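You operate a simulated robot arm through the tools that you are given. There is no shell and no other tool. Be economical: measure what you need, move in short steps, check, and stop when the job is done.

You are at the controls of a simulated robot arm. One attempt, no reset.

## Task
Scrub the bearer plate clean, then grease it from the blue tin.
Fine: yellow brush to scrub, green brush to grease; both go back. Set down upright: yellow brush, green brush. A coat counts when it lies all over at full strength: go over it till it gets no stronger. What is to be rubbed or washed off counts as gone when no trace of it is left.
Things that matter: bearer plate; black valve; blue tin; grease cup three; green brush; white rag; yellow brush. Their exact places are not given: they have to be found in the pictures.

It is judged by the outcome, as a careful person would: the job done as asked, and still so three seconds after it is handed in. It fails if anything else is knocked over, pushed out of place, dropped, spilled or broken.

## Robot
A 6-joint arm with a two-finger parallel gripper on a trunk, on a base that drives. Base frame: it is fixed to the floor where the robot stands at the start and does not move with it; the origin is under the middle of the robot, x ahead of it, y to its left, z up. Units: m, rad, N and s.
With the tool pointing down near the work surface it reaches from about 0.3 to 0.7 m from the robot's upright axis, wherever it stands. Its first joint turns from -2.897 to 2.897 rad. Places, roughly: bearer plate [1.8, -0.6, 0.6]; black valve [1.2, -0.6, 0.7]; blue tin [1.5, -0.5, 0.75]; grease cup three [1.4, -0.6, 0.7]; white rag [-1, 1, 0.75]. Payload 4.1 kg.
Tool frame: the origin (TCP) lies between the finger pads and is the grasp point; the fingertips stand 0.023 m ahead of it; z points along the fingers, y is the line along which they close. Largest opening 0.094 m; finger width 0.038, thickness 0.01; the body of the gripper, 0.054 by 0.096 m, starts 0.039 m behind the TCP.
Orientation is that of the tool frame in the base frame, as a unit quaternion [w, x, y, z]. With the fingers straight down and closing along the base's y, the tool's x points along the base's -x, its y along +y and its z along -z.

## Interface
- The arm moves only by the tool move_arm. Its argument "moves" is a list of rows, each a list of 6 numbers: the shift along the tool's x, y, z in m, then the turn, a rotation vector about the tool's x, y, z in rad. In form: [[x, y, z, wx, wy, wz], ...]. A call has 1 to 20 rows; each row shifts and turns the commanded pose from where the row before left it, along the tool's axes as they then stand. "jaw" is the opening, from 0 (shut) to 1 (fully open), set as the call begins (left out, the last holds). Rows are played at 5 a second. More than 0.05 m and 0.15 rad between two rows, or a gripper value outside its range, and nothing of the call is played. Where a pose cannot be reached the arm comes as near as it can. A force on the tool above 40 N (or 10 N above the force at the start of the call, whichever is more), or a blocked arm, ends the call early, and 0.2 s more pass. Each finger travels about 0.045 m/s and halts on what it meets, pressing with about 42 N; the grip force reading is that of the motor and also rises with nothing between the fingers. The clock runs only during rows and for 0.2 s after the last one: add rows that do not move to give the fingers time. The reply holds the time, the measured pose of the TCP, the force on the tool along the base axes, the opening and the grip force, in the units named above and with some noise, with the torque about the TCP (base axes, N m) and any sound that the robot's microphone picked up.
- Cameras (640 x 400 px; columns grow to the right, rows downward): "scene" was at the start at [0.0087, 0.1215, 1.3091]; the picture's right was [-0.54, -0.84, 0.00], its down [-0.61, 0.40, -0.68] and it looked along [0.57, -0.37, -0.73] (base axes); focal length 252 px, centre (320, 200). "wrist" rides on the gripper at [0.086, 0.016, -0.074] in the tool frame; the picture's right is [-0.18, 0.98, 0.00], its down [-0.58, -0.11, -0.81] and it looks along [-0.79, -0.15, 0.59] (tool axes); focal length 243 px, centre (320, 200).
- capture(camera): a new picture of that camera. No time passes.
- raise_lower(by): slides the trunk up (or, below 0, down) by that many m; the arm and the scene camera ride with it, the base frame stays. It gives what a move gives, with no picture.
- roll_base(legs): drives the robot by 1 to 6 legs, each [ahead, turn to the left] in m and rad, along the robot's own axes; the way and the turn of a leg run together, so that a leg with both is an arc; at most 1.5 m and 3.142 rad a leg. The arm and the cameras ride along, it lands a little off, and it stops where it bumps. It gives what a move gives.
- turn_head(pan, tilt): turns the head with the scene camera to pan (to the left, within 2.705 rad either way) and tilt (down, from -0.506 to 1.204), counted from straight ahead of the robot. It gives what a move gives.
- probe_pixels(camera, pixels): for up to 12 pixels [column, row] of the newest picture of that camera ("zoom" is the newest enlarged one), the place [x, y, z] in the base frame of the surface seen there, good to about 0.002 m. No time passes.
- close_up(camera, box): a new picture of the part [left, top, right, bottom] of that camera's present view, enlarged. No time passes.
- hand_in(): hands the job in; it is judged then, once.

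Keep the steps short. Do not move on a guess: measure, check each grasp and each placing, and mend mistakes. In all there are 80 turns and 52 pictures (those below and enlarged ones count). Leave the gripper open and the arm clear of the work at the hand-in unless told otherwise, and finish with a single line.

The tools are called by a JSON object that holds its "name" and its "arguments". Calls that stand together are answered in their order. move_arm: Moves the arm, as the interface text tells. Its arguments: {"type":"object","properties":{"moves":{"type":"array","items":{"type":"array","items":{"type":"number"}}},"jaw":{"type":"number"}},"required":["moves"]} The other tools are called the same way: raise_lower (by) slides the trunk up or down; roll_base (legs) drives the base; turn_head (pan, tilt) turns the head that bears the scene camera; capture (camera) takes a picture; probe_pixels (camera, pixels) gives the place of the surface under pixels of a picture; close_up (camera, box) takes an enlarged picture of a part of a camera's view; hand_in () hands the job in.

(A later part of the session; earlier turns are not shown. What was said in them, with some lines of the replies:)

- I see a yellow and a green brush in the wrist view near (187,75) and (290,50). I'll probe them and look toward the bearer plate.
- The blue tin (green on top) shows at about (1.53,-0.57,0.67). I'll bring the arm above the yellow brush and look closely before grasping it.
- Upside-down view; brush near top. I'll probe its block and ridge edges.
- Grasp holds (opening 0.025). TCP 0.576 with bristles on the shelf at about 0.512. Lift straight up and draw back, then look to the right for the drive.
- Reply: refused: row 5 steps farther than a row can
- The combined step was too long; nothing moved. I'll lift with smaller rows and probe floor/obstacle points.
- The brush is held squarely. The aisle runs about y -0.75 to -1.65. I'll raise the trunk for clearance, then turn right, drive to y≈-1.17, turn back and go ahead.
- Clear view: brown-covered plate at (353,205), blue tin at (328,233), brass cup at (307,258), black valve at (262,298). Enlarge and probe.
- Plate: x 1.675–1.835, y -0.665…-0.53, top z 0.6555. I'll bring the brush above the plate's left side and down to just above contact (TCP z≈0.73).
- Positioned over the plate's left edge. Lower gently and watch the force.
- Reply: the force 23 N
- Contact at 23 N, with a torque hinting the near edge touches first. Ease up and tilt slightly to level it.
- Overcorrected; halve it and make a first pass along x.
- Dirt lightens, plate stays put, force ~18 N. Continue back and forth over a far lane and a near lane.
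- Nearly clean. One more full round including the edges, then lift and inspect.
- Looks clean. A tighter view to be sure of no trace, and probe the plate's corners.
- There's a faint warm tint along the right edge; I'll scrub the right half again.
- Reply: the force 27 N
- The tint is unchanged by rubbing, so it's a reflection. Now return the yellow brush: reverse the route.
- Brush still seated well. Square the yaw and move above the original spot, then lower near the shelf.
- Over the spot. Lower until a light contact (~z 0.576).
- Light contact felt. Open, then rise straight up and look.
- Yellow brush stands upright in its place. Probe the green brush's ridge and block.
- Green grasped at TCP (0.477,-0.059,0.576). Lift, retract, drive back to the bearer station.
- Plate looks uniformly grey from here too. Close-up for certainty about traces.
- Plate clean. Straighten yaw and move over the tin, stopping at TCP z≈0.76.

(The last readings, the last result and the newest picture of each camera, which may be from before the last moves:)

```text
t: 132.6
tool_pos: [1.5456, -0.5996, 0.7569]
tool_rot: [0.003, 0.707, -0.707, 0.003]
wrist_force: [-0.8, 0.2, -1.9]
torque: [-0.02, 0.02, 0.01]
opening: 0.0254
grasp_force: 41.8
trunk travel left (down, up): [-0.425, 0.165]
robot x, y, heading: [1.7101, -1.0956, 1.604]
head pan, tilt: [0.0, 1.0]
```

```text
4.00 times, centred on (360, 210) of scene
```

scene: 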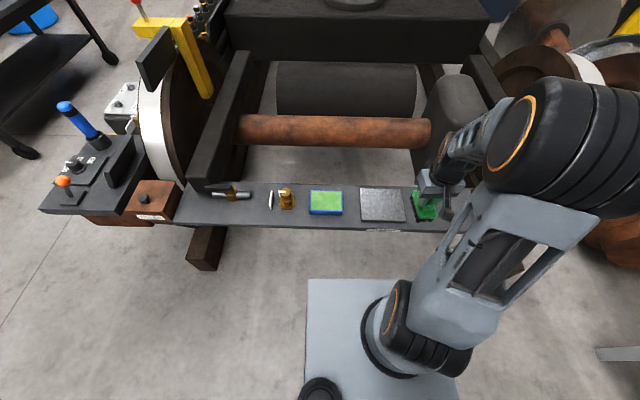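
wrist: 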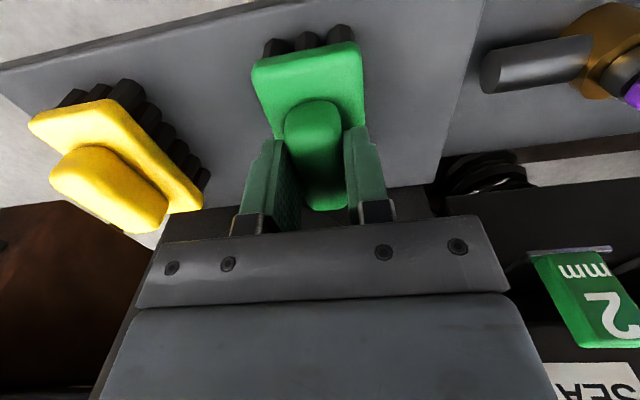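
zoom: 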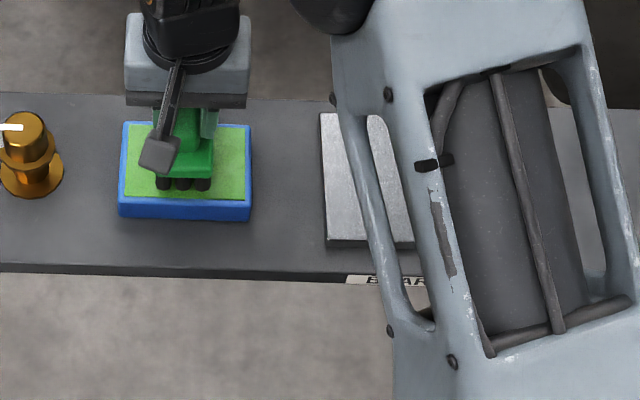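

Centred over the tin. Lower in small steps to a light touch.

{"name": "move_arm", "arguments": {"moves": [[0, 0, 0.01, 0, 0, 0], [0, 0, 0.007, 0, 0, 0], [0, 0, 0.003, 0, 0, 0], [0, 0, 0.001, 0, 0, 0], [0, 0, 0, 0, 0, 0], [0, 0, 0, 0, 0, 0]]}}

```text
t: 134.0
tool_pos: [1.547, -0.5995, 0.7373]
tool_rot: [-0.004, -0.707, 0.707, -0.004]
wrist_force: [0.9, 0.0, -1.1]
torque: [0.03, 0.01, -0.01]
opening: 0.0255
grasp_force: 42.0
trunk travel left (down, up): [-0.425, 0.165]
robot x, y, heading: [1.7097, -1.0943, 1.605]
head pan, tilt: [0.0, 1.0]
```

{"name": "move_arm", "arguments": {"moves": [[0, 0, 0.001, 0, 0, 0], [0, 0, 0.001, 0, 0, 0], [0, 0, 0.001, 0, 0, 0], [0, 0, 0, 0, 0, 0]]}}

```text
t: 135.0
tool_pos: [1.5477, -0.6004, 0.7358]
tool_rot: [0.003, 0.707, -0.707, 0.002]
wrist_force: [2.5, -0.8, 22.1]
torque: [-1.02, -0.14, 0.08]
opening: 0.0256
grasp_force: 42.1
trunk travel left (down, up): [-0.425, 0.165]
robot x, y, heading: [1.7098, -1.0951, 1.605]
head pan, tilt: [0.0, 1.0]
```

Contact made (22 N). Level it slightly, ease, then lift and view the bristles.

{"name": "move_arm", "arguments": {"moves": [[0, 0, -0.001, 0, 0.009, 0], [0, 0, 0, 0, 0, 0], [0, 0, 0, 0, 0, 0]]}}

{"name": "move_arm", "arguments": {"moves": [[0, 0, -0.02, 0, 0, 0], [0, 0, -0.03, 0, 0, 0], [0, 0, -0.03, 0, 0, 0], [0, 0, 0, 0, 0, 0]]}}

{"name": "close_up", "arguments": {"camera": "scene", "box": [280, 160, 376, 220]}}

```text
t: 135.8
tool_pos: [1.547, -0.5988, 0.7352]
tool_rot: [0.007, 0.707, -0.707, 0.006]
wrist_force: [1.3, 6.3, 17.1]
torque: [1.26, -0.04, -0.08]
opening: 0.0257
grasp_force: 41.8
trunk travel left (down, up): [-0.425, 0.165]
robot x, y, heading: [1.7109, -1.0958, 1.603]
head pan, tilt: [0.0, 1.0]
```

```text
t: 136.8
tool_pos: [1.5476, -0.5987, 0.8157]
tool_rot: [0.007, 0.707, -0.707, 0.007]
wrist_force: [0.4, 0.2, -1.3]
torque: [0.03, 0.01, 0.02]
opening: 0.0254
grasp_force: 42.2
trunk travel left (down, up): [-0.425, 0.165]
robot x, y, heading: [1.7118, -1.0948, 1.601]
head pan, tilt: [0.0, 1.0]
```

```text
6.67 times, centred on (328, 190) of scene
```

zoom: 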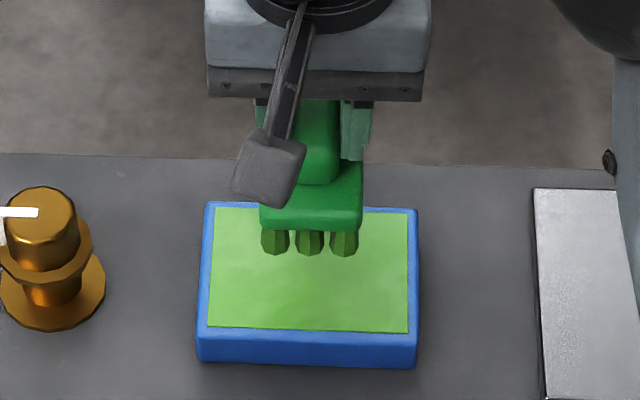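

Bristles are greased. Tilt back half, move over the plate's left side, lower to contact.

{"name": "move_arm", "arguments": {"moves": [[-0.006, -0.038, 0, 0, -0.0045, 0], [-0.006, -0.038, 0, 0, 0, 0], [-0.006, -0.038, 0, 0, 0, 0], [-0.006, -0.038, 0, 0, 0, 0], [0, 0, 0.04, 0, 0, 0], [0, 0, 0.04, 0, 0, 0], [0, 0, 0.013, 0, 0, 0], [0, 0, 0.002, 0, 0, 0], [0, 0, 0.001, 0, 0, 0], [0, 0, 0, 0, 0, 0]]}}

```text
t: 139.0
tool_pos: [1.6999, -0.5736, 0.7198]
tool_rot: [-0.004, -0.707, 0.707, -0.004]
wrist_force: [-0.4, -0.9, 8.9]
torque: [0.38, 0.06, 0.04]
opening: 0.0255
grasp_force: 41.7
trunk travel left (down, up): [-0.425, 0.165]
robot x, y, heading: [1.707, -1.0923, 1.609]
head pan, tilt: [0.0, 1.0]
```

{"name": "move_arm", "arguments": {"moves": [[0, 0.006, 0.0007, 0, 0, 0], [0, -0.034, 0, 0, 0, 0], [0, -0.034, 0, 0, 0, 0], [0, -0.034, 0, 0, 0, 0], [0, -0.034, 0, 0, 0, 0], [0.045, 0, 0, 0, 0, 0], [0, 0.034, 0, 0, 0, 0], [0, 0.034, 0, 0, 0, 0], [0, 0.034, 0, 0, 0, 0], [0, 0.034, 0, 0, 0, 0], [-0.022, 0, 0, 0, 0, 0], [0, -0.034, 0, 0, 0, 0], [0, -0.034, 0, 0, 0, 0], [0, -0.034, 0, 0, 0, 0], [0, -0.034, 0, 0, 0, 0], [0, 0, 0, 0, 0, 0]]}}

{"name": "close_up", "arguments": {"camera": "scene", "box": [300, 160, 460, 260]}}

```text
t: 142.4
tool_pos: [1.8294, -0.5993, 0.7179]
tool_rot: [0.005, 0.707, -0.707, 0.004]
wrist_force: [0.6, 0.2, 3.1]
torque: [0.29, -0.03, -0.01]
opening: 0.0257
grasp_force: 41.8
trunk travel left (down, up): [-0.425, 0.165]
robot x, y, heading: [1.7082, -1.094, 1.602]
head pan, tilt: [0.0, 1.0]
```

```text
4.00 times, centred on (380, 210) of scene
```

zoom: 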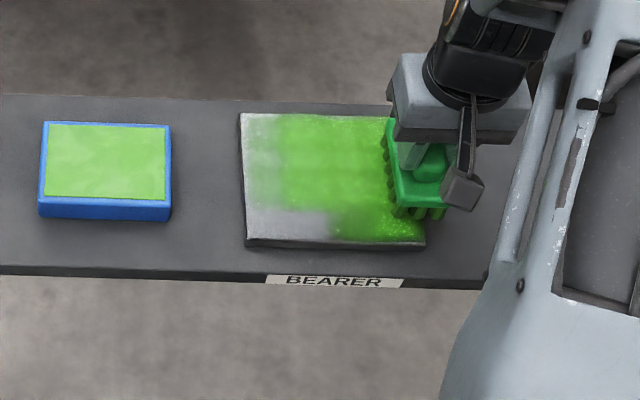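

Coat is spreading; the near-left ran dry. Re-dip in the tin.

{"name": "move_arm", "arguments": {"moves": [[0, 0, -0.028, 0, 0, 0], [0, 0, -0.035, 0, 0, 0], [0, 0, -0.035, 0, 0, 0], [0, 0.047, 0, 0, 0, 0], [0, 0.047, 0, 0, 0, 0], [0, 0.047, 0, 0, 0, 0], [0, 0.047, 0, 0, 0, 0], [0, 0.047, 0, 0, 0, 0], [0, 0.047, 0, 0, 0, 0], [0, 0, 0.04, 0, 0, 0], [0, 0, 0.03, 0, 0, 0], [0, 0, 0.0075, 0, 0, 0], [0, 0, 0.0025, 0, 0, 0], [0, 0, 0.001, 0, 0, 0], [0, 0, 0, 0, 0, 0], [0, 0, 0, 0, 0, 0]]}}

```text
t: 145.8
tool_pos: [1.5477, -0.5992, 0.7355]
tool_rot: [0.005, 0.707, -0.707, 0.005]
wrist_force: [-0.2, 0.1, -1.4]
torque: [-0.01, -0.01, 0.0]
opening: 0.0253
grasp_force: 41.9
trunk travel left (down, up): [-0.425, 0.165]
robot x, y, heading: [1.708, -1.0976, 1.607]
head pan, tilt: [0.0, 1.0]
```

{"name": "move_arm", "arguments": {"moves": [[0, 0, 0.001, 0, 0, 0], [0, 0, 0.0008, 0, 0, 0], [0, 0, 0, 0, 0, 0]]}}

```text
t: 146.6
tool_pos: [1.5467, -0.5977, 0.7347]
tool_rot: [-0.004, -0.707, 0.707, -0.004]
wrist_force: [0.5, -0.3, 3.3]
torque: [0.13, 0.02, 0.04]
opening: 0.0254
grasp_force: 42.1
trunk travel left (down, up): [-0.425, 0.165]
robot x, y, heading: [1.7109, -1.0964, 1.607]
head pan, tilt: [0.0, 1.0]
```

Contact; press a hair more, lift, and go to the near-left of the plate.

{"name": "move_arm", "arguments": {"moves": [[0, 0, 0.0008, 0, 0, 0], [0, 0, 0, 0, 0, 0], [0, 0, -0.03, 0, 0, 0], [0, 0, -0.03, 0, 0, 0], [0.005, -0.037, 0, 0, 0, 0], [0.006, -0.037, 0, 0, 0, 0], [0.006, -0.037, 0, 0, 0, 0], [0.005, -0.037, 0, 0, 0, 0], [0, 0, 0.04, 0, 0, 0], [0, 0, 0.03, 0, 0, 0], [0, 0, 0.005, 0, 0, 0], [0, 0, 0.0015, 0, 0, 0], [0, 0, 0, 0, 0, 0]]}}

```text
t: 149.4
tool_pos: [1.6967, -0.6207, 0.7197]
tool_rot: [-0.004, -0.707, 0.707, -0.005]
wrist_force: [-1.1, -0.9, 5.7]
torque: [0.3, 0.0, 0.04]
opening: 0.0254
grasp_force: 41.6
trunk travel left (down, up): [-0.425, 0.165]
robot x, y, heading: [1.7075, -1.0961, 1.605]
head pan, tilt: [0.0, 1.0]
```

{"name": "move_arm", "arguments": {"moves": [[0, 0.004, 0.0005, 0, 0, 0], [0, -0.034, 0, 0, 0, 0], [0, -0.034, 0, 0, 0, 0], [0, 0.034, 0, 0, 0, 0], [0, 0.034, 0, 0, 0, 0], [-0.022, 0, 0, 0, 0, 0], [-0.024, 0, 0, 0, 0, 0], [0, -0.034, 0, 0, 0, 0], [0, 0.034, 0, 0, 0, 0], [0.023, 0, 0, 0, 0, 0], [0.023, 0, 0, 0, 0, 0], [0, -0.034, 0, 0, 0, 0], [0, -0.034, 0, 0, 0, 0], [0, -0.034, 0, 0, 0, 0], [0, -0.034, 0, 0, 0, 0], [0, 0, 0, 0, 0, 0]]}}

{"name": "close_up", "arguments": {"camera": "scene", "box": [300, 160, 460, 260]}}

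```text
t: 152.8
tool_pos: [1.8274, -0.6196, 0.7155]
tool_rot: [-0.005, -0.706, 0.708, -0.005]
wrist_force: [0.4, -1.2, 8.9]
torque: [0.47, 0.01, 0.0]
opening: 0.0253
grasp_force: 41.4
trunk travel left (down, up): [-0.425, 0.165]
robot x, y, heading: [1.7062, -1.0984, 1.61]
head pan, tilt: [0.0, 1.0]
```

```text
4.00 times, centred on (380, 210) of scene
```

zoom: 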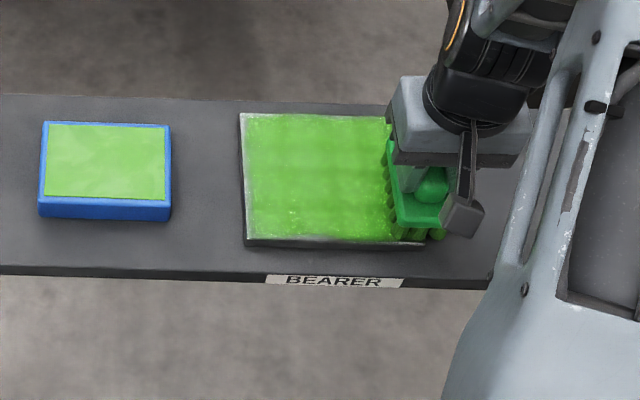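

Nearly covered. Dip once more for a second strengthening coat incl. edges.

{"name": "move_arm", "arguments": {"moves": [[0, 0, -0.025, 0, 0, 0], [0, 0, -0.035, 0, 0, 0], [0, 0, -0.035, 0, 0, 0], [-0.003, 0.047, 0, 0, 0, 0], [-0.004, 0.047, 0, 0, 0, 0], [-0.003, 0.047, 0, 0, 0, 0], [-0.004, 0.047, 0, 0, 0, 0], [-0.003, 0.047, 0, 0, 0, 0], [-0.004, 0.045, 0, 0, 0, 0], [0, 0, 0.04, 0, 0, 0], [0, 0, 0.03, 0, 0, 0], [0, 0, 0.006, 0, 0, 0], [0, 0, 0.0015, 0, 0, 0], [0, 0, 0.001, 0, 0, 0], [0, 0, 0, 0, 0, 0]]}}

```text
t: 156.0
tool_pos: [1.547, -0.5991, 0.7312]
tool_rot: [0.004, 0.707, -0.707, 0.005]
wrist_force: [-0.4, 0.3, -0.6]
torque: [0.01, -0.01, -0.01]
opening: 0.0254
grasp_force: 41.5
trunk travel left (down, up): [-0.425, 0.165]
robot x, y, heading: [1.7081, -1.0954, 1.607]
head pan, tilt: [0.0, 1.0]
```

{"name": "move_arm", "arguments": {"moves": [[0, 0, 0.001, 0, 0, 0], [0, 0, 0.001, 0, 0, 0], [0, 0, 0, 0, 0, 0]]}}

{"name": "capture", "arguments": {"camera": "wrist"}}

```text
t: 156.8
tool_pos: [1.5476, -0.5984, 0.7318]
tool_rot: [-0.004, -0.707, 0.707, -0.004]
wrist_force: [1.3, -1.4, 10.4]
torque: [0.41, -0.09, 0.0]
opening: 0.0255
grasp_force: 42.0
trunk travel left (down, up): [-0.425, 0.165]
robot x, y, heading: [1.7113, -1.095, 1.604]
head pan, tilt: [0.0, 1.0]
```

```text
21 pictures are left
```

wrist: 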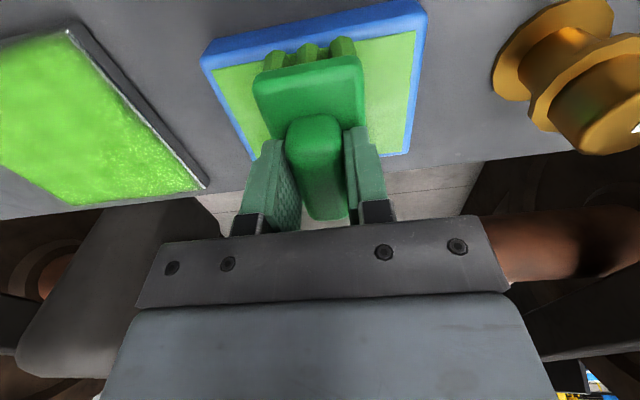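

Contact 12 N, freshly loaded. Back to the plate for a second coat reaching past all edges.

{"name": "move_arm", "arguments": {"moves": [[0, 0, 0, 0, 0, 0], [0, 0, -0.03, 0, 0, 0], [0, 0, -0.03, 0, 0, 0], [0.008, -0.035, 0, 0, 0, 0], [0.008, -0.035, 0, 0, 0, 0], [0.008, -0.035, 0, 0, 0, 0], [0.007, -0.035, 0, 0, 0, 0], [0, 0, 0.04, 0, 0, 0], [0, 0, 0.03, 0, 0, 0], [0, 0, 0.0045, 0, 0, 0], [0, 0, 0.0015, 0, 0, 0], [0, 0, 0, 0, 0, 0]]}}

```text
t: 159.4
tool_pos: [1.6862, -0.6315, 0.7144]
tool_rot: [-0.004, -0.707, 0.707, -0.004]
wrist_force: [1.0, -1.8, 8.8]
torque: [0.43, -0.04, -0.02]
opening: 0.0256
grasp_force: 41.8
trunk travel left (down, up): [-0.425, 0.165]
robot x, y, heading: [1.711, -1.0935, 1.609]
head pan, tilt: [0.0, 1.0]
```

{"name": "move_arm", "arguments": {"moves": [[-0.033, 0, 0.0003, 0, 0, 0], [-0.033, 0, 0, 0, 0, 0], [0.033, 0, 0, 0, 0, 0], [0.033, 0, 0, 0, 0, 0], [0, -0.036, 0, 0, 0, 0], [0, -0.036, 0, 0, 0, 0], [0, -0.037, 0, 0, 0, 0], [0, -0.037, 0, 0, 0, 0], [-0.033, 0, 0, 0, 0, 0], [-0.033, 0, 0, 0, 0, 0], [0, 0.036, 0, 0, 0, 0], [0, 0.036, 0, 0, 0, 0], [0, 0.037, 0, 0, 0, 0], [0, 0.037, 0, 0, 0, 0], [0.033, 0, 0, 0, 0, 0], [0, -0.036, 0, 0, 0, 0], [0, -0.036, 0, 0, 0, 0], [0, -0.037, 0, 0, 0, 0], [0, -0.037, 0, 0, 0, 0], [0, 0, 0, 0, 0, 0]]}}

{"name": "close_up", "arguments": {"camera": "scene", "box": [340, 175, 436, 235]}}

```text
t: 163.6
tool_pos: [1.8337, -0.5973, 0.7152]
tool_rot: [-0.004, -0.707, 0.707, -0.005]
wrist_force: [-1.8, -0.6, 22.0]
torque: [0.3, 0.22, -0.03]
opening: 0.0254
grasp_force: 41.8
trunk travel left (down, up): [-0.425, 0.165]
robot x, y, heading: [1.7076, -1.095, 1.608]
head pan, tilt: [0.0, 1.0]
```

```text
6.67 times, centred on (388, 205) of scene
```

zoom: 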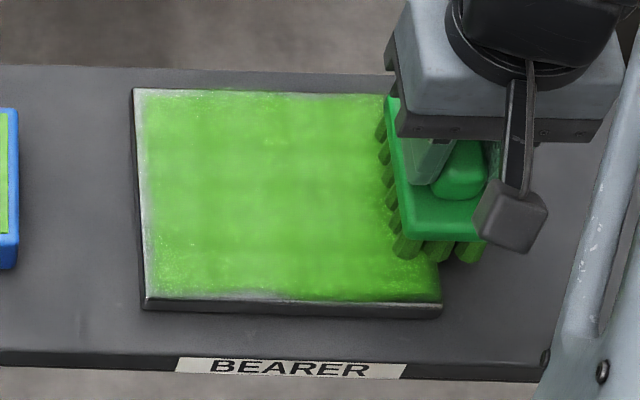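

Thin bare strips remain along the left and near edges. Dip again for an edge pass.

{"name": "move_arm", "arguments": {"moves": [[0, 0, -0.025, 0, 0, 0], [0, 0, -0.035, 0, 0, 0], [0, 0, -0.035, 0, 0, 0], [0, 0.048, 0, 0, 0, 0], [0, 0.048, 0, 0, 0, 0], [0, 0.048, 0, 0, 0, 0], [0, 0.048, 0, 0, 0, 0], [0, 0.048, 0, 0, 0, 0], [0, 0.047, 0, 0, 0, 0], [0, 0, 0.04, 0, 0, 0], [0, 0, 0.03, 0, 0, 0], [0, 0, 0.006, 0, 0, 0], [0, 0, 0.0015, 0, 0, 0], [0, 0, 0.001, 0, 0, 0], [0, 0, 0, 0, 0, 0]]}}

```text
t: 166.8
tool_pos: [1.5455, -0.5974, 0.731]
tool_rot: [0.005, 0.707, -0.707, 0.005]
wrist_force: [-0.5, -0.6, 0.4]
torque: [0.08, 0.0, 0.02]
opening: 0.0251
grasp_force: 42.1
trunk travel left (down, up): [-0.425, 0.165]
robot x, y, heading: [1.7091, -1.0929, 1.602]
head pan, tilt: [0.0, 1.0]
```

{"name": "move_arm", "arguments": {"moves": [[0, 0, 0.0013, 0, 0, 0], [0, 0, 0, 0, 0, 0], [0, 0, -0.03, 0, 0, 0], [0, 0, -0.03, 0, 0, 0], [0.011, -0.034, 0, 0, 0, 0], [0.011, -0.034, 0, 0, 0, 0], [0.01, -0.033, 0, 0, 0, 0], [0.01, -0.033, 0, 0, 0, 0], [0, 0, 0.04, 0, 0, 0], [0, 0, 0.03, 0, 0, 0], [0, 0, 0.0045, 0, 0, 0], [0, 0, 0.0015, 0, 0, 0], [0, 0, 0, 0, 0, 0]]}}

```text
t: 169.6
tool_pos: [1.681, -0.6384, 0.7159]
tool_rot: [0.005, 0.708, -0.706, 0.004]
wrist_force: [-1.5, -0.9, 18.4]
torque: [-0.34, -0.07, 0.07]
opening: 0.0254
grasp_force: 42.3
trunk travel left (down, up): [-0.425, 0.165]
robot x, y, heading: [1.7112, -1.0927, 1.607]
head pan, tilt: [0.0, 1.0]
```

{"name": "move_arm", "arguments": {"moves": [[-0.042, 0, 0, 0, 0, 0], [-0.042, 0, 0, 0, 0, 0], [0.042, 0, 0, 0, 0, 0], [0.042, 0, 0, 0, 0, 0], [0, -0.038, 0, 0, 0, 0], [0, -0.038, 0, 0, 0, 0], [0, -0.038, 0, 0, 0, 0], [0, -0.038, 0, 0, 0, 0], [-0.042, 0, 0, 0, 0, 0], [-0.042, 0, 0, 0, 0, 0], [0, 0.038, 0, 0, 0, 0], [0, 0.038, 0, 0, 0, 0], [0, 0.038, 0, 0, 0, 0], [0, 0.038, 0, 0, 0, 0], [0.042, 0, 0, 0, 0, 0], [0.042, 0, 0, 0, 0, 0], [0, -0.038, 0, 0, 0, 0], [0, -0.038, 0, 0, 0, 0], [0, -0.038, 0, 0, 0, 0], [0, -0.038, 0, 0, 0, 0]]}}

{"name": "close_up", "arguments": {"camera": "scene", "box": [340, 175, 436, 235]}}

```text
t: 171.8
tool_pos: [1.832, -0.5622, 0.7152]
tool_rot: [-0.006, -0.706, 0.708, -0.008]
wrist_force: [-2.1, -13.1, 20.7]
torque: [0.43, 0.31, 0.38]
opening: 0.0258
grasp_force: 42.2
trunk travel left (down, up): [-0.425, 0.165]
robot x, y, heading: [1.7087, -1.0955, 1.602]
head pan, tilt: [0.0, 1.0]
stopped in row 11: the force on the tool passed its limit (the readings are from after the stop); the commanded pose is now the measured one
```

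```text
6.67 times, centred on (388, 205) of scene
```

zoom: 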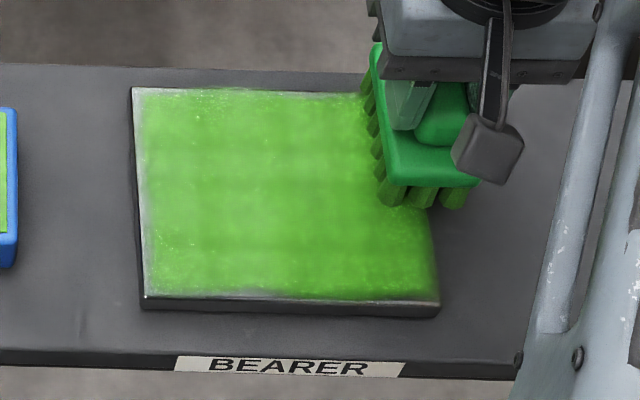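

A force spike stopped it near the far-right. Lift straight up, draw away, and inspect the plate.

{"name": "move_arm", "arguments": {"moves": [[0, 0, -0.02, 0, 0, 0], [0, 0, -0.035, 0, 0, 0], [0, 0, -0.045, 0, 0, 0], [0.045, 0, 0, 0, 0, 0], [0.045, 0, 0, 0, 0, 0], [0.045, 0, 0, 0, 0, 0], [0, -0.03, 0, 0, 0, 0], [0, 0, 0, 0, 0, 0]]}}

{"name": "close_up", "arguments": {"camera": "scene", "box": [352, 180, 416, 220]}}

{"name": "probe_pixels", "arguments": {"camera": "zoom", "pixels": [[82, 90], [450, 90], [105, 370], [530, 375], [300, 85], [300, 230], [300, 378]]}}

{"name": "capture", "arguments": {"camera": "wrist"}}

```text
t: 173.6
tool_pos: [1.8604, -0.6955, 0.815]
tool_rot: [-0.008, -0.706, 0.708, -0.008]
wrist_force: [-0.3, -0.1, -0.8]
torque: [-0.02, 0.01, 0.03]
opening: 0.0257
grasp_force: 42.4
trunk travel left (down, up): [-0.425, 0.165]
robot x, y, heading: [1.7119, -1.0947, 1.602]
head pan, tilt: [0.0, 1.0]
```

```text
10.00 times, centred on (384, 200) of scene
```

zoom: 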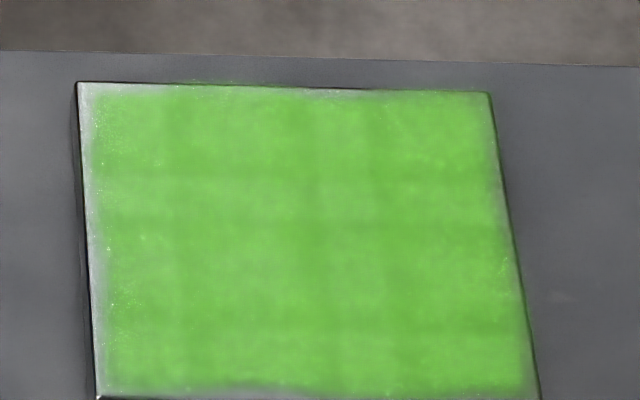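

```text
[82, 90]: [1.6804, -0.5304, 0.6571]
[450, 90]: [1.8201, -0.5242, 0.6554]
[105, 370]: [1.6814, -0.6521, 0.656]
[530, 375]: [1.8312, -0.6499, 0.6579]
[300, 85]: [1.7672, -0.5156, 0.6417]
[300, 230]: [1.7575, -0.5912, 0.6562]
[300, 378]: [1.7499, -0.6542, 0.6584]
```

```text
17 pictures are left
```

wrist: 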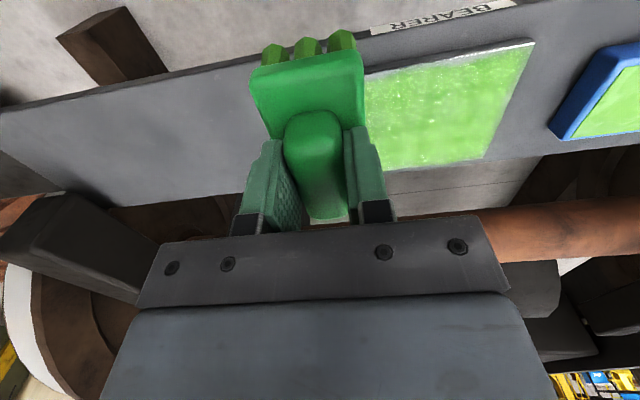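

Plate unmoved; the coat is nearly even, with a thin weaker strip at far-left. One more dip and a full pass.

{"name": "move_arm", "arguments": {"moves": [[-0.014, 0.045, 0, 0, 0, 0], [-0.014, 0.045, 0, 0, 0, 0], [-0.014, 0.045, 0, 0, 0, 0], [-0.014, 0.045, 0, 0, 0, 0], [-0.014, 0.045, 0, 0, 0, 0], [-0.014, 0.044, 0, 0, 0, 0], [-0.014, 0.044, 0, 0, 0, 0], [0, 0, 0.04, 0, 0, 0], [0, 0, 0.035, 0, 0, 0], [0, 0, 0.007, 0, 0, 0], [0, 0, 0.002, 0, 0, 0], [0, 0, 0.001, 0, 0, 0], [0, 0, 0, 0, 0, 0]]}}

```text
t: 176.4
tool_pos: [1.5469, -0.5966, 0.73]
tool_rot: [-0.006, -0.706, 0.708, -0.006]
wrist_force: [-1.5, -2.3, 20.7]
torque: [0.91, -0.04, -0.01]
opening: 0.0255
grasp_force: 42.3
trunk travel left (down, up): [-0.425, 0.165]
robot x, y, heading: [1.7087, -1.0962, 1.601]
head pan, tilt: [0.0, 1.0]
```

{"name": "move_arm", "arguments": {"moves": [[0, 0, -0.03, 0, -0.004, 0], [0, 0, -0.03, 0, 0, 0], [-0.008, -0.035, 0, 0, 0, 0], [-0.008, -0.034, 0, 0, 0, 0], [-0.008, -0.034, 0, 0, 0, 0], [-0.007, -0.034, 0, 0, 0, 0], [0, 0, 0.04, 0, 0, 0], [0, 0, 0.03, 0, 0, 0], [0, 0, 0.004, 0, 0, 0], [0, 0, 0.0015, 0, 0, 0], [0, 0, 0, 0, 0, 0]]}}

```text
t: 178.8
tool_pos: [1.6837, -0.5647, 0.7146]
tool_rot: [-0.004, -0.706, 0.708, -0.004]
wrist_force: [-3.0, -2.0, 32.8]
torque: [1.38, -0.03, 0.08]
opening: 0.0258
grasp_force: 41.9
trunk travel left (down, up): [-0.425, 0.165]
robot x, y, heading: [1.7137, -1.09, 1.605]
head pan, tilt: [0.0, 1.0]
```

Force a bit high; ease 1.3 mm and sweep three lanes from far to near.

{"name": "move_arm", "arguments": {"moves": [[0, 0, -0.0013, 0, -0.002, 0], [0, -0.036, 0, 0, 0, 0], [0, -0.036, 0, 0, 0, 0], [0, -0.036, 0, 0, 0, 0], [0, -0.036, 0, 0, 0, 0], [0.032, 0, 0, 0, 0, 0], [0, 0.036, 0, 0, 0, 0], [0, 0.036, 0, 0, 0, 0], [0, 0.036, 0, 0, 0, 0], [0, 0.036, 0, 0, 0, 0], [0.032, 0, 0, 0, 0, 0], [0, -0.036, 0, 0, 0, 0], [0, -0.036, 0, 0, 0, 0], [0, -0.036, 0, 0, 0, 0], [0, -0.036, 0, 0, 0, 0], [0, 0, 0, 0, 0, 0]]}}

{"name": "close_up", "arguments": {"camera": "scene", "box": [352, 180, 432, 230]}}

```text
t: 182.2
tool_pos: [1.8296, -0.6304, 0.7147]
tool_rot: [-0.007, -0.706, 0.708, -0.006]
wrist_force: [0.0, -1.9, 12.5]
torque: [0.56, 0.07, 0.04]
opening: 0.0256
grasp_force: 42.2
trunk travel left (down, up): [-0.425, 0.165]
robot x, y, heading: [1.7113, -1.094, 1.605]
head pan, tilt: [0.0, 1.0]
```

```text
8.00 times, centred on (392, 205) of scene
```

zoom: 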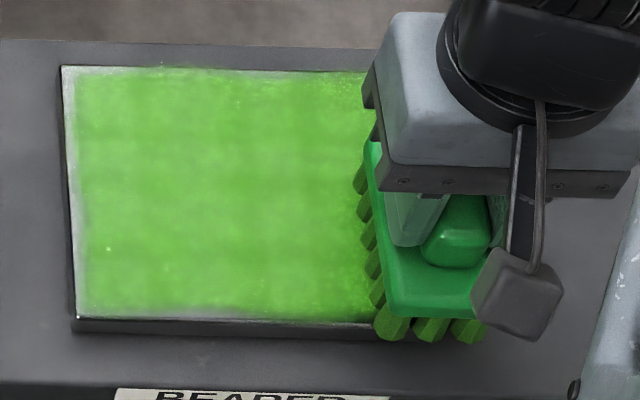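

The pale rim stays the same despite overlap, as it did with the dirt. One more pass to see whether it still strengthens, then lift off.

{"name": "move_arm", "arguments": {"moves": [[0, 0.037, 0, 0, 0, 0], [0, 0.037, 0, 0, 0, 0], [0, 0.037, 0, 0, 0, 0], [0, 0.037, 0, 0, 0, 0], [-0.032, 0, 0, 0, 0, 0], [0, -0.037, 0, 0, 0, 0], [0, -0.037, 0, 0, 0, 0], [0, -0.037, 0, 0, 0, 0], [0, -0.037, 0, 0, 0, 0], [-0.032, 0, 0, 0, 0, 0], [0, 0.037, 0, 0, 0, 0], [0, 0.037, 0, 0, 0, 0], [0, 0.037, 0, 0, 0, 0], [0, 0.037, 0, 0, 0, 0]]}}

{"name": "move_arm", "arguments": {"moves": [[0, 0, -0.03, 0, 0, 0], [0, 0, -0.045, 0, 0, 0], [0, 0, -0.045, 0, 0, 0], [0.04, 0, -0.02, 0, 0, 0], [0.04, -0.025, 0, 0, 0, 0], [0.04, -0.025, 0, 0, 0, 0], [0.04, -0.025, 0, 0, 0, 0], [0.02, -0.04, 0, 0, 0, 0], [0.01, -0.045, 0, 0, 0, 0], [0, 0, 0, 0, 0, 0]]}}

{"name": "close_up", "arguments": {"camera": "scene", "box": [352, 180, 416, 220]}}

```text
t: 185.2
tool_pos: [1.6779, -0.567, 0.7141]
tool_rot: [-0.005, -0.706, 0.708, -0.004]
wrist_force: [-1.4, 0.8, 12.9]
torque: [0.67, -0.07, 0.01]
opening: 0.0258
grasp_force: 41.6
trunk travel left (down, up): [-0.425, 0.165]
robot x, y, heading: [1.7084, -1.0926, 1.601]
head pan, tilt: [0.0, 1.0]
```

```text
t: 187.4
tool_pos: [1.841, -0.755, 0.8568]
tool_rot: [-0.006, -0.706, 0.708, -0.006]
wrist_force: [-0.2, 0.4, -1.6]
torque: [0.0, 0.01, 0.01]
opening: 0.0256
grasp_force: 41.9
trunk travel left (down, up): [-0.425, 0.165]
robot x, y, heading: [1.7081, -1.0987, 1.606]
head pan, tilt: [0.0, 1.0]
```

```text
10.00 times, centred on (384, 200) of scene
```

zoom: 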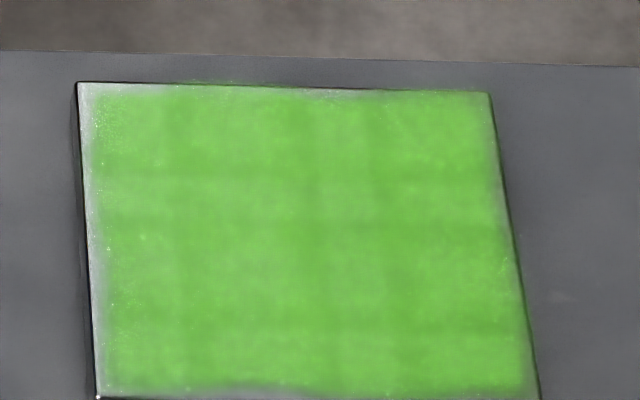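

Identical to the previous view: the coat gets no stronger. Drive back to return the green brush.

{"name": "roll_base", "arguments": {"legs": [[0, -1.604], [-0.845, 0], [-0.845, 0], [0, -1.571], [-1.1, 0], [0, 1.571]]}}

{"name": "turn_head", "arguments": {"pan": -0.2, "tilt": 1.0}}

{"name": "capture", "arguments": {"camera": "wrist"}}

```text
t: 212.9
tool_pos: [0.3207, -0.1472, 0.8565]
tool_rot: [-0.009, 0.024, 1.0, 0.0]
wrist_force: [0.6, 1.0, -0.6]
torque: [0.02, 0.01, -0.01]
opening: 0.0256
grasp_force: 42.0
trunk travel left (down, up): [-0.425, 0.165]
robot x, y, heading: [-0.0126, -0.0006, -0.01]
head pan, tilt: [0.0, 1.0]
```

```text
t: 213.6
tool_pos: [0.3225, -0.1473, 0.8568]
tool_rot: [-0.008, 0.023, 1.0, 0.0]
wrist_force: [-0.2, -0.1, -1.8]
torque: [-0.03, 0.01, 0.0]
opening: 0.0257
grasp_force: 42.3
trunk travel left (down, up): [-0.425, 0.165]
robot x, y, heading: [-0.0122, -0.0001, -0.011]
head pan, tilt: [-0.201, 1.0]
```

```text
14 pictures are left
```

wrist: 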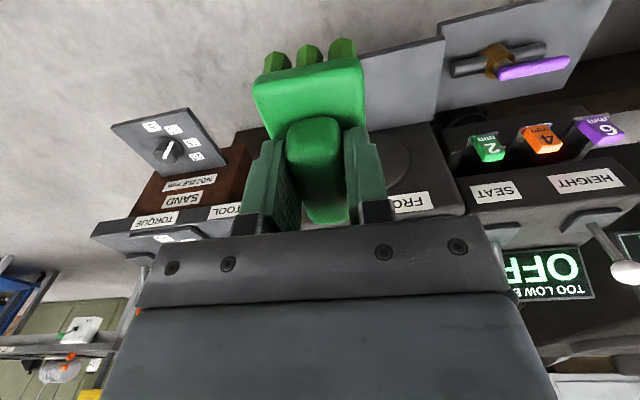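

Square the yaw, move above the green brush's original spot, lower to just above.

{"name": "move_arm", "arguments": {"moves": [[0, 0, 0, 0, 0, -0.047], [-0.0388, 0.0221, 0, 0, 0, 0], [-0.0388, 0.0221, 0, 0, 0, 0], [-0.0388, 0.0221, 0, 0, 0, 0], [-0.0388, 0.0221, 0, 0, 0, 0], [0, 0, 0.045, 0, 0, 0], [0, 0, 0.045, 0, 0, 0], [0, 0, 0.045, 0, 0, 0], [0, 0, 0.045, 0, 0, 0], [0, 0, 0.045, 0, 0, 0], [0, 0, 0.03, 0, 0, 0], [0, 0, 0, 0, 0, 0]]}}

{"name": "capture", "arguments": {"camera": "wrist"}}

```text
t: 216.2
tool_pos: [0.4744, -0.058, 0.5991]
tool_rot: [-0.008, -0.001, 1.0, 0.0]
wrist_force: [0.4, -0.3, -1.4]
torque: [0.03, -0.01, 0.0]
opening: 0.0255
grasp_force: 42.4
trunk travel left (down, up): [-0.425, 0.165]
robot x, y, heading: [-0.012, -0.0026, -0.013]
head pan, tilt: [-0.201, 1.0]
```

```text
13 pictures are left
```

wrist: 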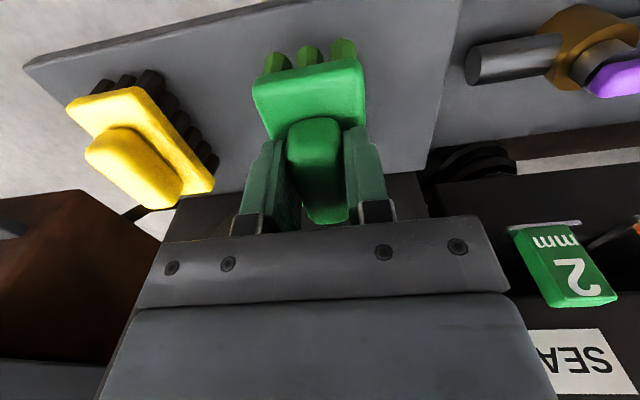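

{"name": "move_arm", "arguments": {"moves": [[-0.002, 0, 0.015, 0, 0, 0], [0, 0, 0.01, 0, 0, 0], [0, 0, 0.002, 0, 0, 0], [0, 0, 0, 0, 0, 0]]}}

{"name": "move_arm", "arguments": {"moves": [[0, 0, 0.001, 0, 0, 0], [0, 0, 0, 0, 0, 0]]}}

```text
t: 217.2
tool_pos: [0.4735, -0.0583, 0.5732]
tool_rot: [-0.009, -0.001, 1.0, 0.001]
wrist_force: [-0.4, 0.4, -1.1]
torque: [0.02, 0.03, 0.02]
opening: 0.0256
grasp_force: 42.2
trunk travel left (down, up): [-0.425, 0.165]
robot x, y, heading: [-0.0108, -0.0025, -0.011]
head pan, tilt: [-0.201, 1.0]
```

```text
t: 217.8
tool_pos: [0.4746, -0.0585, 0.5718]
tool_rot: [-0.009, -0.001, 1.0, 0.0]
wrist_force: [-0.5, 1.3, -0.9]
torque: [0.03, 0.01, 0.0]
opening: 0.0256
grasp_force: 42.0
trunk travel left (down, up): [-0.425, 0.165]
robot x, y, heading: [-0.012, 0.0019, -0.01]
head pan, tilt: [-0.201, 1.0]
```

{"name": "move_arm", "arguments": {"moves": [[0, 0, 0.001, 0, 0, 0], [0, 0, 0, 0, 0, 0]]}}

{"name": "move_arm", "arguments": {"moves": [[0, 0, 0.0007, 0, 0, 0], [0, 0, 0, 0, 0, 0]]}}

```text
t: 218.4
tool_pos: [0.4737, -0.0572, 0.5697]
tool_rot: [-0.009, -0.001, 1.0, 0.0]
wrist_force: [0.9, -0.2, -0.9]
torque: [-0.01, 0.05, 0.03]
opening: 0.0255
grasp_force: 42.3
trunk travel left (down, up): [-0.425, 0.165]
robot x, y, heading: [-0.0104, -0.0021, -0.004]
head pan, tilt: [-0.201, 1.0]
```

```text
t: 219.0
tool_pos: [0.4754, -0.0586, 0.5697]
tool_rot: [-0.008, -0.001, 1.0, 0.0]
wrist_force: [-2.1, 1.4, 7.8]
torque: [0.02, -0.32, 0.06]
opening: 0.0256
grasp_force: 42.3
trunk travel left (down, up): [-0.425, 0.165]
robot x, y, heading: [-0.0101, -0.0036, -0.014]
head pan, tilt: [-0.201, 1.0]
```

Contact felt (~9 N). Open, rise and draw clear, then look.

{"name": "move_arm", "arguments": {"moves": [[0, 0, 0, 0, 0, 0], [0, 0, 0, 0, 0, 0], [0, 0, 0, 0, 0, 0], [0, 0, 0, 0, 0, 0], [0, 0, 0, 0, 0, 0], [0, 0, 0, 0, 0, 0]], "jaw": 1}}

{"name": "move_arm", "arguments": {"moves": [[0, 0, -0.02, 0, 0, 0], [0, 0, -0.04, 0, 0, 0], [0, 0, -0.045, 0, 0, 0], [0, 0, -0.045, 0, 0, 0], [0, 0, -0.045, 0, 0, 0], [0, -0.04, 0, 0, 0, 0], [0.04, 0, 0, 0, 0, 0], [0.03, 0, 0, 0, 0, 0], [0, 0, 0, 0, 0, 0]]}}

{"name": "capture", "arguments": {"camera": "wrist"}}

```text
t: 220.4
tool_pos: [0.474, -0.0592, 0.5678]
tool_rot: [-0.009, -0.001, 1.0, -0.001]
wrist_force: [-1.0, -0.4, -0.6]
torque: [0.0, 0.0, 0.0]
opening: 0.094
grasp_force: 0.1
trunk travel left (down, up): [-0.425, 0.165]
robot x, y, heading: [-0.0114, -0.002, -0.007]
head pan, tilt: [-0.201, 1.0]
```

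```text
t: 222.4
tool_pos: [0.405, -0.099, 0.7666]
tool_rot: [-0.009, -0.002, 1.0, 0.0]
wrist_force: [0.1, 0.1, 0.7]
torque: [0.03, 0.01, 0.01]
opening: 0.0939
grasp_force: 0.1
trunk travel left (down, up): [-0.425, 0.165]
robot x, y, heading: [-0.0122, -0.0022, -0.011]
head pan, tilt: [-0.201, 1.0]
```

```text
12 pictures are left
```

wrist: 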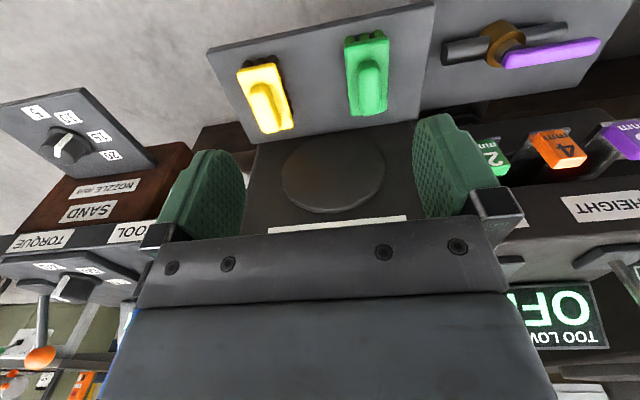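

Both brushes stand upright in their places, the gripper is open and the arm is clear. Handing in.

{"name": "hand_in", "arguments": {}}

```text
The job is handed in.
```

I scrubbed the bearer plate clean, greased it from the blue tin until the coat got no stronger (a thin pale rim at the left and far-left edge did not change with further passes), and stood both brushes upright back in their places.
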